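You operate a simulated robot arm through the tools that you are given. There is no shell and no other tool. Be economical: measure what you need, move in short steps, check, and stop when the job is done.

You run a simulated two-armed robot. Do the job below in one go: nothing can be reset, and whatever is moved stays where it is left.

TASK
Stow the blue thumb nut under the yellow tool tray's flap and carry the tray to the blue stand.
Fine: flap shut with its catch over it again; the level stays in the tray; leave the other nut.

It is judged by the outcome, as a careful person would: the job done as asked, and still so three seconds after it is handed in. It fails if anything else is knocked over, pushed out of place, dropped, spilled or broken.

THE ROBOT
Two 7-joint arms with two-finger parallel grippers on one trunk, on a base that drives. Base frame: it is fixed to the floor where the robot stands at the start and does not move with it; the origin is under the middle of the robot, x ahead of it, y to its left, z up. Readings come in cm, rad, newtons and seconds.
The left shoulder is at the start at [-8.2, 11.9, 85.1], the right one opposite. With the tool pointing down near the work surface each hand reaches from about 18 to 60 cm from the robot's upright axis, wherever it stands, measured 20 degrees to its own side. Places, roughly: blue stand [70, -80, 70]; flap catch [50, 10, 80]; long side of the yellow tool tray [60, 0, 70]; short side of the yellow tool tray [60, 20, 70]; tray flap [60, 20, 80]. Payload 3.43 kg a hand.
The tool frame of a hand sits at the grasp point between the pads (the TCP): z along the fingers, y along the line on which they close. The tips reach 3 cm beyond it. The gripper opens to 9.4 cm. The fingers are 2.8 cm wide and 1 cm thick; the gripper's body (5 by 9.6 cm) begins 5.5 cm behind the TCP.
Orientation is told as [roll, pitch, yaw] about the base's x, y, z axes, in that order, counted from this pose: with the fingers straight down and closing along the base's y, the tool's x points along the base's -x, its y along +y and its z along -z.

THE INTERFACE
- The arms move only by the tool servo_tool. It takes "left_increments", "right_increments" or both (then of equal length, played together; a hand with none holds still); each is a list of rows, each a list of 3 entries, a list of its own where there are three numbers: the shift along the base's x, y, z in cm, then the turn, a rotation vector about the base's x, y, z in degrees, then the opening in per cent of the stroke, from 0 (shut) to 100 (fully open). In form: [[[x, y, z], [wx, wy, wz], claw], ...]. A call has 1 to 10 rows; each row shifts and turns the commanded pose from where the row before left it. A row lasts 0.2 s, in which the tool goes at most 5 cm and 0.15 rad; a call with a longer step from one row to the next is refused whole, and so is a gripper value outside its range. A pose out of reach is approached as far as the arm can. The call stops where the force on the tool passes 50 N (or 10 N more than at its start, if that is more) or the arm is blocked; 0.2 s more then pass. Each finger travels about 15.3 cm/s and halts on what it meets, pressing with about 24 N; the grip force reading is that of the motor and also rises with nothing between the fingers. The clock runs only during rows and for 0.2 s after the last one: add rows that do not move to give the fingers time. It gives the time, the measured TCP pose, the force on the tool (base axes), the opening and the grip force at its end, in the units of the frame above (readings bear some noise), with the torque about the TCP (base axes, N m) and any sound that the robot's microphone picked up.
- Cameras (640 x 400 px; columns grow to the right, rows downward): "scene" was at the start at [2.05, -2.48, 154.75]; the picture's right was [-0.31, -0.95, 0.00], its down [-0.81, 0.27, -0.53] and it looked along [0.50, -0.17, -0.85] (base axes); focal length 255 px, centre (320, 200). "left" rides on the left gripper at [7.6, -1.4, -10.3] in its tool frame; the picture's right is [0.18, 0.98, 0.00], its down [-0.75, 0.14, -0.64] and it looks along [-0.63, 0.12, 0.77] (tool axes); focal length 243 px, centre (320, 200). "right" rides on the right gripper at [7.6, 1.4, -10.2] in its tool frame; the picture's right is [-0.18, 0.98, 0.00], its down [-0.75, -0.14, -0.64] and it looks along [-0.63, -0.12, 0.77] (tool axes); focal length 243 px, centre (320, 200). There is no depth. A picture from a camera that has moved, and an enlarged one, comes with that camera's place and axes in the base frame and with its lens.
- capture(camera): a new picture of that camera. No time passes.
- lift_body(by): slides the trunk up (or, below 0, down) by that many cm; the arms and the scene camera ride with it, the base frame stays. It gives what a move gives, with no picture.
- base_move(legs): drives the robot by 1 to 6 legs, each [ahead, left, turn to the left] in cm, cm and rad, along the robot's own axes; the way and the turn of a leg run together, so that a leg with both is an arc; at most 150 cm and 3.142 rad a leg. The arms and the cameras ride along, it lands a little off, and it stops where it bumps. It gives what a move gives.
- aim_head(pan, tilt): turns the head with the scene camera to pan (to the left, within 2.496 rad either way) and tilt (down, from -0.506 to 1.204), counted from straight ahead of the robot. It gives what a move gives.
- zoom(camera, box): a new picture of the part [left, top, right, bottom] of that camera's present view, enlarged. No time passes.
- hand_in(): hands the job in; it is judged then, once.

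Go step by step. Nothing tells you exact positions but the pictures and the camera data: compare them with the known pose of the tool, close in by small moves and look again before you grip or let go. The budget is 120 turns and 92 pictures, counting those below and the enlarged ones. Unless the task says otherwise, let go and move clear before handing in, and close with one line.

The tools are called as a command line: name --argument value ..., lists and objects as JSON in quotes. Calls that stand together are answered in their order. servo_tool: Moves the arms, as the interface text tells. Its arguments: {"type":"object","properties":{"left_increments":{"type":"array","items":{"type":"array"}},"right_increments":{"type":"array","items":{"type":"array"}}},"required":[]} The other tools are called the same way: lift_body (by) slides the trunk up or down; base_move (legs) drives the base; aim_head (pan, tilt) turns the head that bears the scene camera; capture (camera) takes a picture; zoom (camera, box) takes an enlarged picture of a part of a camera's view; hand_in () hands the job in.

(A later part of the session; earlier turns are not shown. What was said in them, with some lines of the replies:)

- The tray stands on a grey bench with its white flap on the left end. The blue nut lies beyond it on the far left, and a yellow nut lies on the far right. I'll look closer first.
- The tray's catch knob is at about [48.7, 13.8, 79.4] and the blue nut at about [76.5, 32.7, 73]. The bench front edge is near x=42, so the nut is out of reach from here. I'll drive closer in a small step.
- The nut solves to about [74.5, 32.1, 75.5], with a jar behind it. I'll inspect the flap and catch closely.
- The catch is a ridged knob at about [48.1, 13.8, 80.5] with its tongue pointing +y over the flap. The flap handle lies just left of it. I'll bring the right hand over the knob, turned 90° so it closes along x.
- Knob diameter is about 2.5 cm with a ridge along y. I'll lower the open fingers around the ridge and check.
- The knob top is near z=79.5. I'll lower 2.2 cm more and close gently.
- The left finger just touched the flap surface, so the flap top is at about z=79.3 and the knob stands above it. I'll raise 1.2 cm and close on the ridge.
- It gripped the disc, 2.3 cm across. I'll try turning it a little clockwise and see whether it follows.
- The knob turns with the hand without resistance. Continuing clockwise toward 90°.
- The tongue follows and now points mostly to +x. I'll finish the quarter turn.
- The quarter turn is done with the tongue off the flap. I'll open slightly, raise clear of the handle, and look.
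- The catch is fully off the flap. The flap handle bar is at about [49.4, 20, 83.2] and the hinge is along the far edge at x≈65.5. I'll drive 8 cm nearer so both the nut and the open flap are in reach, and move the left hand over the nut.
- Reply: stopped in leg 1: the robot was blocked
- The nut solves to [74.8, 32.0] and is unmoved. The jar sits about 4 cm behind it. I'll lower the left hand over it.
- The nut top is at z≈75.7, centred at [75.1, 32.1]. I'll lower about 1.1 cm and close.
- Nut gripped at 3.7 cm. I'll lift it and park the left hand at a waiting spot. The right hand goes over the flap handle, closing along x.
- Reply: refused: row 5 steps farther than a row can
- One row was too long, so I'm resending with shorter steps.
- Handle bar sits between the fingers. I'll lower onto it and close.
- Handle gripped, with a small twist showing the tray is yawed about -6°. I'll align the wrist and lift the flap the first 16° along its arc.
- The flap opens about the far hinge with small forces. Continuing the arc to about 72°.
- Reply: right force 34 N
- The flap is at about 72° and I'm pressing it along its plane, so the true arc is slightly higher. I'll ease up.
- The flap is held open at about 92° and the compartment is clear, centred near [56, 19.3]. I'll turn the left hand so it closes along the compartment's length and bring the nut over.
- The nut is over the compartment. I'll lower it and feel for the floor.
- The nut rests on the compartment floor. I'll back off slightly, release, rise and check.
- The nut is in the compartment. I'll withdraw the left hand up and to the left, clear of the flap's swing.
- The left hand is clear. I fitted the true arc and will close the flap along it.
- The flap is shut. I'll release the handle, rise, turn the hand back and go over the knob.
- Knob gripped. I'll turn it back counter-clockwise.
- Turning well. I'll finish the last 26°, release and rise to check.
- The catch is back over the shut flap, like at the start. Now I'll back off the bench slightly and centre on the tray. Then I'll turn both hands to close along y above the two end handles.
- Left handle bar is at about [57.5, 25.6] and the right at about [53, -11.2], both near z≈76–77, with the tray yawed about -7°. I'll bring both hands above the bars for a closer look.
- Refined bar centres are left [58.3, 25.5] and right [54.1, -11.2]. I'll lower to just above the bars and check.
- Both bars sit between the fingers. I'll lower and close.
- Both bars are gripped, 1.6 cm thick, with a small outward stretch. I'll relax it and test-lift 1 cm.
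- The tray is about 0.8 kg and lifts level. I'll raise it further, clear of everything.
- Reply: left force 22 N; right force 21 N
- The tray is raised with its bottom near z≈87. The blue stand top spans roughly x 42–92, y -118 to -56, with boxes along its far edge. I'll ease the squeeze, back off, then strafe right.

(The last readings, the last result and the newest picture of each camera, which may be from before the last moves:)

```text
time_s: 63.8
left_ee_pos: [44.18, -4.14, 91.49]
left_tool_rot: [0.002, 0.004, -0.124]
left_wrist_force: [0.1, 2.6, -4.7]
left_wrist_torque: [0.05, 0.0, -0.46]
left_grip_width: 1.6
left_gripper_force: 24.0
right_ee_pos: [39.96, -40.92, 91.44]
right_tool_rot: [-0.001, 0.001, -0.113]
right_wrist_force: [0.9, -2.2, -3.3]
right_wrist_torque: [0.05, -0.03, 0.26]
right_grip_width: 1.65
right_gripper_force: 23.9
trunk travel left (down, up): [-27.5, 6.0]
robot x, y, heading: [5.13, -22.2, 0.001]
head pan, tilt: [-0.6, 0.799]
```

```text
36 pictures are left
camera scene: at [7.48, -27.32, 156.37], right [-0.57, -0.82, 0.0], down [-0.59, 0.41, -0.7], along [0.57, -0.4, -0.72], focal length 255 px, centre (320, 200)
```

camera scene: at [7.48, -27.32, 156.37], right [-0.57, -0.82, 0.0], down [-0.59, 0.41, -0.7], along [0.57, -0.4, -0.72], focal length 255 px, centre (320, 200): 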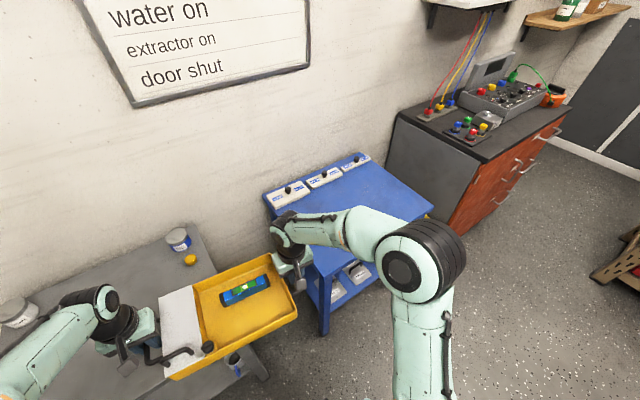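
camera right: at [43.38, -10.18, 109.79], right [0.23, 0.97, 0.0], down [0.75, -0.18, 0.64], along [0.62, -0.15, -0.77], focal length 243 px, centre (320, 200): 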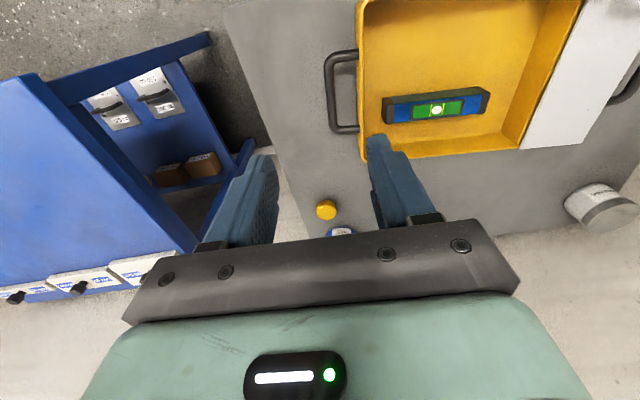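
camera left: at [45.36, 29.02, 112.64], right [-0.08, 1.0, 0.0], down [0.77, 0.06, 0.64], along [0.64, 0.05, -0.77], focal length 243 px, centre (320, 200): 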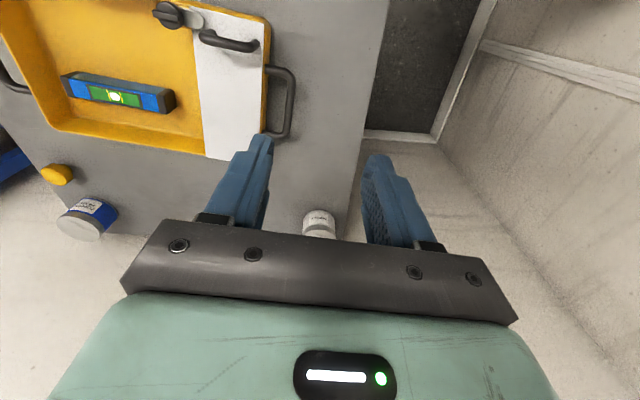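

base_move --legs '[[0, -62, 0]]'

aim_head --pan 0.0 --tilt 0.85

capture --camera "scene"

capture --camera "left"

capture --camera "right"

```text
time_s: 69.8
left_ee_pos: [44.08, -66.72, 91.48]
left_tool_rot: [0.003, 0.003, -0.124]
left_wrist_force: [-0.4, 0.0, -4.5]
left_wrist_torque: [0.04, -0.03, -0.43]
left_grip_width: 1.59
left_gripper_force: 24.2
right_ee_pos: [39.7, -103.46, 91.44]
right_tool_rot: [-0.002, 0.0, -0.114]
right_wrist_force: [0.1, -0.2, -3.7]
right_wrist_torque: [-0.01, -0.01, 0.24]
right_grip_width: 1.62
right_gripper_force: 24.1
trunk travel left (down, up): [-27.5, 6.0]
robot x, y, heading: [5.15, -84.91, -0.008]
head pan, tilt: [-0.6, 0.799]
```

```text
time_s: 70.8
left_ee_pos: [43.98, -66.71, 91.53]
left_tool_rot: [0.002, 0.003, -0.125]
left_wrist_force: [0.0, 0.7, -4.3]
left_wrist_torque: [0.01, 0.0, -0.44]
left_grip_width: 1.6
left_gripper_force: 24.3
right_ee_pos: [39.63, -103.46, 91.51]
right_tool_rot: [-0.002, 0.001, -0.112]
right_wrist_force: [-0.4, -0.7, -3.7]
right_wrist_torque: [0.0, -0.02, 0.24]
right_grip_width: 1.61
right_gripper_force: 24.4
trunk travel left (down, up): [-27.5, 6.0]
robot x, y, heading: [4.71, -84.64, -0.005]
head pan, tilt: [0.0, 0.85]
```

```text
35 pictures are left
camera scene: at [8.45, -85.33, 155.96], right [0.0, -1.0, 0.0], down [-0.75, 0.0, -0.66], along [0.66, 0.0, -0.75], focal length 255 px, centre (320, 200)
```

scene: 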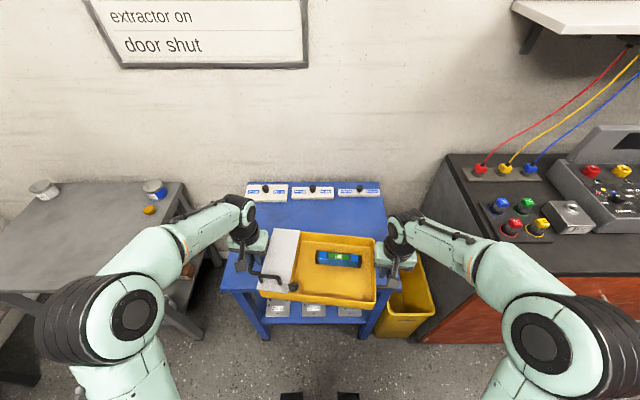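

```text
34 pictures are left
camera left: at [36.33, -67.28, 101.76], right [-0.06, 1.0, 0.0], down [0.77, 0.05, 0.64], along [0.64, 0.04, -0.77], focal length 243 px, centre (320, 200)
```

left: 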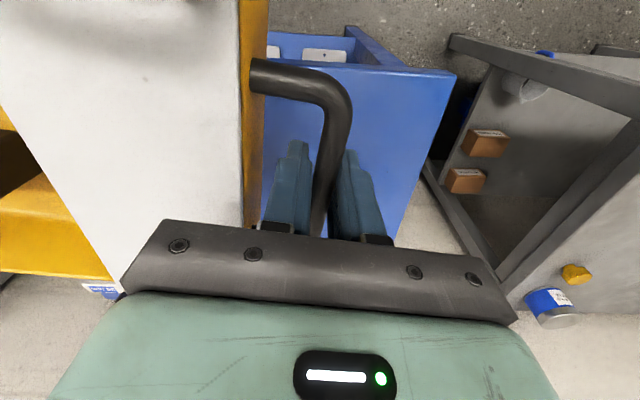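

```text
33 pictures are left
camera right: at [32.21, -101.06, 101.69], right [0.29, 0.96, 0.0], down [0.73, -0.22, 0.64], along [0.61, -0.19, -0.77], focal length 243 px, centre (320, 200)
```

right: 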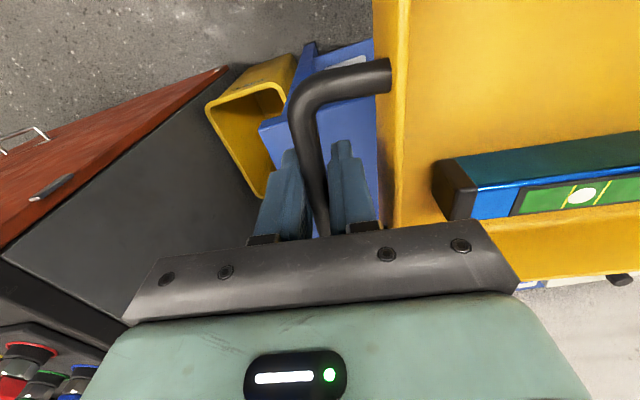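

The stand top spans about x 43–95, y -114 to -51, with boxes from x≈82 on. I'll aim to set the tray with its centre near [61, -83]. I'll drive forward with the tray held high.

base_move --legs '[[0, 2, 0], [14, 0, 0]]'

capture --camera "scene"

```text
time_s: 72.6
left_ee_pos: [58.16, -64.69, 91.49]
left_tool_rot: [0.002, 0.003, -0.126]
left_wrist_force: [0.5, 0.8, -3.9]
left_wrist_torque: [0.02, 0.06, -0.46]
left_grip_width: 1.64
left_gripper_force: 23.9
right_ee_pos: [53.61, -101.55, 91.43]
right_tool_rot: [-0.002, 0.002, -0.113]
right_wrist_force: [0.3, -0.8, -3.4]
right_wrist_torque: [0.0, -0.07, 0.23]
right_grip_width: 1.62
right_gripper_force: 23.6
trunk travel left (down, up): [-27.5, 6.0]
robot x, y, heading: [19.23, -82.97, -0.003]
head pan, tilt: [0.0, 0.85]
```

```text
32 pictures are left
camera scene: at [22.49, -83.37, 155.96], right [0.0, -1.0, 0.0], down [-0.75, 0.0, -0.66], along [0.66, 0.0, -0.75], focal length 255 px, centre (320, 200)
```

scene: 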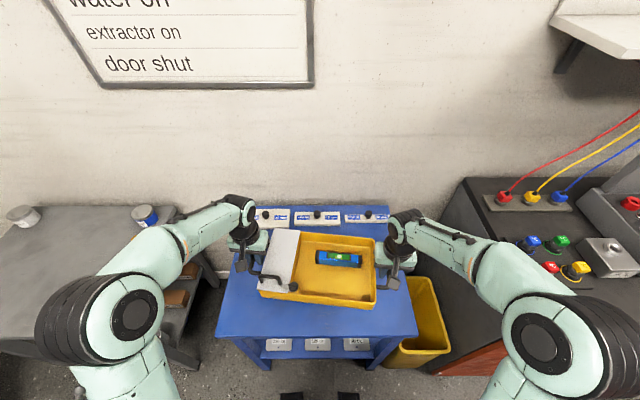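

Position is good. I'll move the tray 4 cm further forward, then lower it.

servo_tool --left_increments '[[[2, 0, 0], [0, 0, 0], 0], [[2, 0, -1], [0, 0, 0], 0], [[0, 0, -2], [0, 0, 0], 0], [[0, 0, -2], [0, 0, 0], 0], [[0, 0, -2], [0, 0, 0], 0], [[0, 0, -2], [0, 0, 0], 0], [[0, 0, -1.5], [0, 0, 0], 0], [[0, 0, -1], [0, 0, 0], 0]]' --right_increments '[[[2, 0, 0], [0, 0, 0], 0], [[2, 0, -1], [0, 0, 0], 0], [[0, 0, -2], [0, 0, 0], 0], [[0, 0, -2], [0, 0, 0], 0], [[0, 0, -2], [0, 0, 0], 0], [[0, 0, -2], [0, 0, 0], 0], [[0, 0, -1.5], [0, 0, 0], 0], [[0, 0, -1], [0, 0, 0], 0]]'

capture --camera "left"

capture --camera "right"

```text
time_s: 74.4
left_ee_pos: [62.07, -64.83, 79.98]
left_tool_rot: [0.001, 0.003, -0.125]
left_wrist_force: [-0.6, -1.3, -4.2]
left_wrist_torque: [0.01, -0.05, -0.39]
left_grip_width: 1.6
left_gripper_force: 23.7
right_ee_pos: [57.61, -101.5, 80.02]
right_tool_rot: [-0.002, 0.002, -0.113]
right_wrist_force: [1.0, 0.9, -3.6]
right_wrist_torque: [0.0, -0.03, 0.28]
right_grip_width: 1.63
right_gripper_force: 23.8
trunk travel left (down, up): [-27.5, 6.0]
robot x, y, heading: [19.06, -82.75, -0.009]
head pan, tilt: [0.0, 0.85]
```

```text
31 pictures are left
camera left: at [54.33, -65.35, 90.17], right [-0.06, 1.0, 0.0], down [0.77, 0.04, 0.64], along [0.64, 0.04, -0.77], focal length 243 px, centre (320, 200)
```

left: 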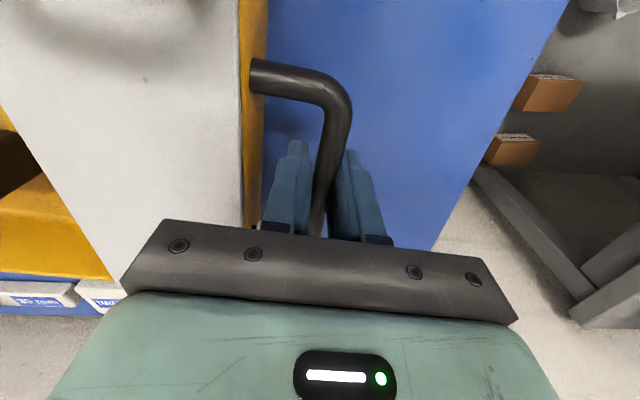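

```text
30 pictures are left
camera right: at [50.2, -99.15, 90.14], right [0.29, 0.96, 0.0], down [0.73, -0.22, 0.64], along [0.61, -0.19, -0.77], focal length 243 px, centre (320, 200)
```

right: 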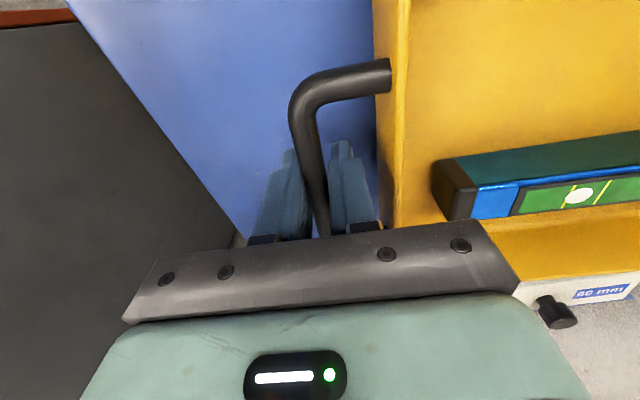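

servo_tool --left_increments '[[[0, 0, -0.8], [0, 0, 0], 0], [[0, 0, -0.8], [0, 0, 0], 0], [[0, 0, -0.7], [0, 0, 0], 0]]' --right_increments '[[[0, 0, -0.8], [0, 0, 0], 0], [[0, 0, -0.8], [0, 0, 0], 0], [[0, 0, -0.7], [0, 0, 0], 0]]'

```text
time_s: 75.2
left_ee_pos: [62.0, -64.82, 77.59]
left_tool_rot: [0.002, 0.004, -0.128]
left_wrist_force: [-1.3, -1.0, -3.8]
left_wrist_torque: [0.01, 0.16, -0.43]
left_grip_width: 1.61
left_gripper_force: 23.7
right_ee_pos: [57.62, -101.49, 77.57]
right_tool_rot: [-0.002, 0.001, -0.113]
right_wrist_force: [0.8, 2.0, -4.5]
right_wrist_torque: [-0.05, -0.21, 0.26]
right_grip_width: 1.6
right_gripper_force: 23.8
trunk travel left (down, up): [-27.5, 6.0]
robot x, y, heading: [18.63, -82.69, -0.007]
head pan, tilt: [0.0, 0.85]
```

servo_tool --left_increments '[[[0, 0, -0.5], [0, 0, 0], 0], [[0, 0, -0.5], [0, 0, 0], 0]]' --right_increments '[[[0, 0, -0.5], [0, 0, 0], 0], [[0, 0, -0.5], [0, 0, 0], 0]]'

servo_tool --left_increments '[[[0, 0, -0.5], [0, 0, 0], 0]]' --right_increments '[[[0, 0, -0.5], [0, 0, 0], 0]]'

```text
time_s: 75.8
left_ee_pos: [62.09, -64.77, 77.08]
left_tool_rot: [0.003, -0.006, -0.123]
left_wrist_force: [3.5, 2.4, 21.8]
left_wrist_torque: [-0.22, 0.5, -0.44]
left_grip_width: 1.67
left_gripper_force: 23.8
right_ee_pos: [57.61, -101.53, 77.1]
right_tool_rot: [0.0, -0.008, -0.113]
right_wrist_force: [0.1, -2.8, 30.9]
right_wrist_torque: [0.21, 0.84, 0.43]
right_grip_width: 1.65
right_gripper_force: 24.0
trunk travel left (down, up): [-27.5, 6.0]
robot x, y, heading: [19.0, -83.03, -0.003]
head pan, tilt: [0.0, 0.85]
```

```text
time_s: 76.1
left_ee_pos: [62.1, -64.8, 76.93]
left_tool_rot: [0.003, -0.008, -0.125]
left_wrist_force: [-5.1, 2.2, 19.0]
left_wrist_torque: [-0.37, 0.75, -0.37]
left_grip_width: 1.63
left_gripper_force: 24.1
right_ee_pos: [57.66, -101.58, 77.15]
right_tool_rot: [0.0, -0.009, -0.113]
right_wrist_force: [-6.0, -1.8, 24.2]
right_wrist_torque: [0.27, 0.84, 0.19]
right_grip_width: 1.63
right_gripper_force: 24.1
trunk travel left (down, up): [-27.5, 6.0]
robot x, y, heading: [19.29, -82.9, -0.003]
head pan, tilt: [0.0, 0.85]
stopped in row 1 (right hand): the force on the tool passed its limit at 56 N (the readings are from after the stop); the commanded pose is now the measured one
```

The tray is resting on the stand. I'll ease the pressure, open just enough, and check before rising.

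servo_tool --left_increments '[[[0, 0, 0.15], [0, 0, 0], 0], [[0, 0, 0], [0, 0, 0], 15], [[0, 0, 0], [0, 0, 0], 30], [[0, 0, 0], [0, 0, 0], 30]]' --right_increments '[[[0, 0, 0.15], [0, 0, 0], 0], [[0, 0, 0], [0, 0, 0], 15], [[0, 0, 0], [0, 0, 0], 30], [[0, 0, 0], [0, 0, 0], 30]]'

servo_tool --left_increments '[[[0, 0, 1], [0, 0, 0], 30], [[0, 0, 1.5], [0, 0, 0], 30], [[0, 0, 2], [0, 0, 0], 30]]' --right_increments '[[[0, 0, 1], [0, 0, 0], 30], [[0, 0, 1.5], [0, 0, 0], 30], [[0, 0, 2], [0, 0, 0], 30]]'

zoom --camera "left" --box '[200, 60, 440, 210]'

zoom --camera "right" --box '[200, 60, 440, 210]'

```text
time_s: 77.1
left_ee_pos: [62.18, -64.58, 77.08]
left_tool_rot: [0.004, -0.007, -0.121]
left_wrist_force: [-5.2, 13.9, 18.5]
left_wrist_torque: [0.21, 0.42, -0.26]
left_grip_width: 2.04
left_gripper_force: 0.1
right_ee_pos: [57.6, -101.64, 77.01]
right_tool_rot: [0.0, -0.006, -0.115]
right_wrist_force: [-4.5, -11.5, 17.6]
right_wrist_torque: [-0.05, 0.39, 0.15]
right_grip_width: 2.15
right_gripper_force: 0.0
trunk travel left (down, up): [-27.5, 6.0]
robot x, y, heading: [19.34, -82.91, -0.004]
head pan, tilt: [0.0, 0.85]
```

```text
time_s: 77.9
left_ee_pos: [62.35, -64.8, 81.43]
left_tool_rot: [0.003, -0.007, -0.125]
left_wrist_force: [-0.1, 0.7, -1.0]
left_wrist_torque: [0.03, -0.02, 0.01]
left_grip_width: 2.82
left_gripper_force: 0.0
right_ee_pos: [57.91, -101.52, 81.34]
right_tool_rot: [0.0, -0.005, -0.113]
right_wrist_force: [0.3, -0.1, 0.6]
right_wrist_torque: [-0.01, 0.01, -0.01]
right_grip_width: 2.84
right_gripper_force: 0.0
trunk travel left (down, up): [-27.5, 6.0]
robot x, y, heading: [18.79, -83.27, -0.008]
head pan, tilt: [0.0, 0.85]
```

```text
2.67 times, centred on (320, 135) of left
camera zoom: at [54.46, -65.45, 91.66], right [-0.06, 1.0, 0.0], down [0.76, 0.05, 0.65], along [0.65, 0.04, -0.76], focal length 647 px, centre (320, 373)
```

zoom: 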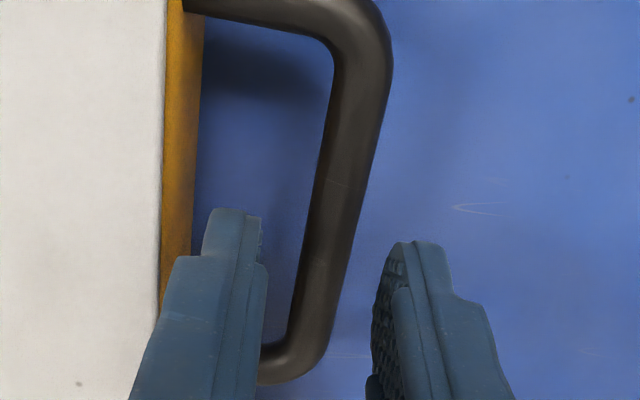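

```text
2.67 times, centred on (320, 135) of right
camera zoom: at [50.33, -99.18, 91.58], right [0.29, 0.96, 0.0], down [0.73, -0.23, 0.65], along [0.62, -0.19, -0.76], focal length 647 px, centre (320, 373)
```

zoom: 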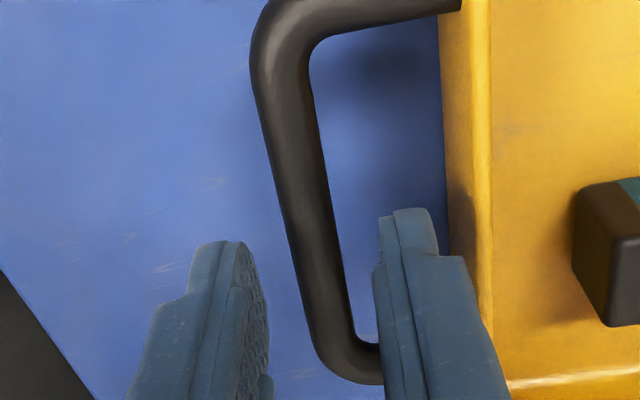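

Both hands are free of the handles. I'll rise well clear, back off and take a final look.

servo_tool --left_increments '[[[0, 0, 3], [0, 0, 0], 30], [[0, 0, 4], [0, 0, 0], 30], [[0, 0, 4], [0, 0, 0], 30], [[0, 1, 4], [0, 0, 0], 30]]' --right_increments '[[[0, 0, 3], [0, 0, 0], 30], [[0, 0, 4], [0, 0, 0], 30], [[0, 0, 4], [0, 0, 0], 30], [[0, -1, 4], [0, 0, 0], 30]]'

base_move --legs '[[-15, 0, 0]]'

zoom --camera "scene" --box '[200, 150, 440, 300]'

capture --camera "scene"

```text
time_s: 78.9
left_ee_pos: [62.16, -63.79, 96.59]
left_tool_rot: [0.0, -0.005, -0.121]
left_wrist_force: [-0.2, -1.0, 0.0]
left_wrist_torque: [-0.01, 0.01, 0.0]
left_grip_width: 2.83
left_gripper_force: 0.1
right_ee_pos: [57.75, -102.68, 96.42]
right_tool_rot: [0.0, -0.005, -0.113]
right_wrist_force: [-0.4, 0.0, -0.7]
right_wrist_torque: [0.02, 0.0, -0.01]
right_grip_width: 2.82
right_gripper_force: 0.1
trunk travel left (down, up): [-27.5, 6.0]
robot x, y, heading: [19.08, -83.28, -0.009]
head pan, tilt: [0.0, 0.85]
```

```text
time_s: 80.3
left_ee_pos: [47.39, -63.73, 96.55]
left_tool_rot: [0.001, -0.005, -0.127]
left_wrist_force: [0.0, 0.0, -0.4]
left_wrist_torque: [-0.01, -0.01, -0.01]
left_grip_width: 2.82
left_gripper_force: 0.0
right_ee_pos: [42.91, -102.58, 96.51]
right_tool_rot: [-0.001, -0.006, -0.114]
right_wrist_force: [0.4, 0.2, -0.4]
right_wrist_torque: [-0.01, 0.04, -0.02]
right_grip_width: 2.81
right_gripper_force: 0.1
trunk travel left (down, up): [-27.5, 6.0]
robot x, y, heading: [4.4, -83.19, -0.007]
head pan, tilt: [0.0, 0.85]
```

```text
2.67 times, centred on (320, 225) of scene
camera zoom: at [7.42, -83.31, 155.97], right [-0.01, -1.0, 0.0], down [-0.75, 0.0, -0.66], along [0.66, 0.0, -0.75], focal length 680 px, centre (320, 133)
```

zoom: 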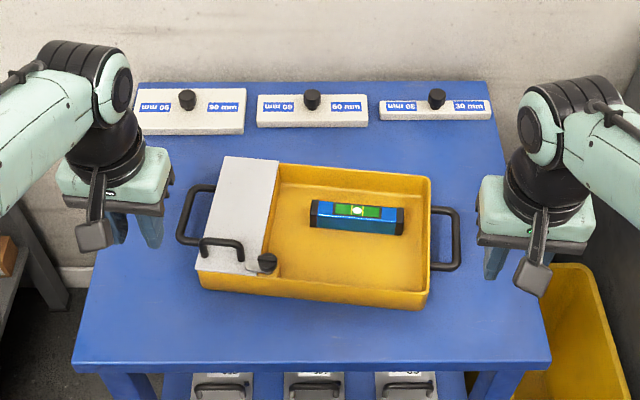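

```text
26 pictures are left
camera scene: at [7.42, -83.31, 155.97], right [-0.01, -1.0, 0.0], down [-0.75, 0.0, -0.66], along [0.66, 0.0, -0.75], focal length 255 px, centre (320, 200)
```

scene: 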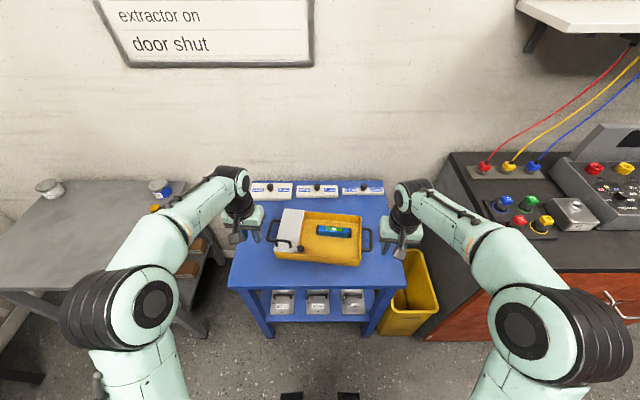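

The tray stands on the blue stand with the level inside. I'll take one close look at the catch.

zoom --camera "scene" --box '[265, 205, 345, 255]'

```text
8.00 times, centred on (305, 230) of scene
camera zoom: at [7.42, -83.31, 155.97], right [-0.01, -1.0, 0.0], down [-0.75, 0.0, -0.66], along [0.66, 0.0, -0.75], focal length 2040 px, centre (440, -40)
```

zoom: 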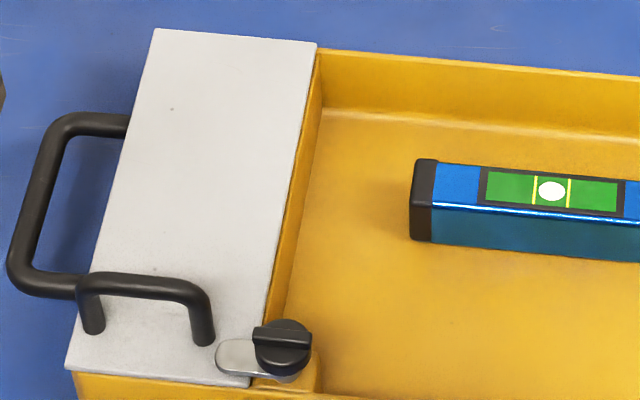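

The flap is shut with the catch tongue over it, the level is in the tray, and the hands are clear.

hand_in

```text
The job is handed in.
```

The blue nut is under the tray's shut and latched flap, and the tray is on the blue stand with the level still in it; the yellow nut was left on the bench.
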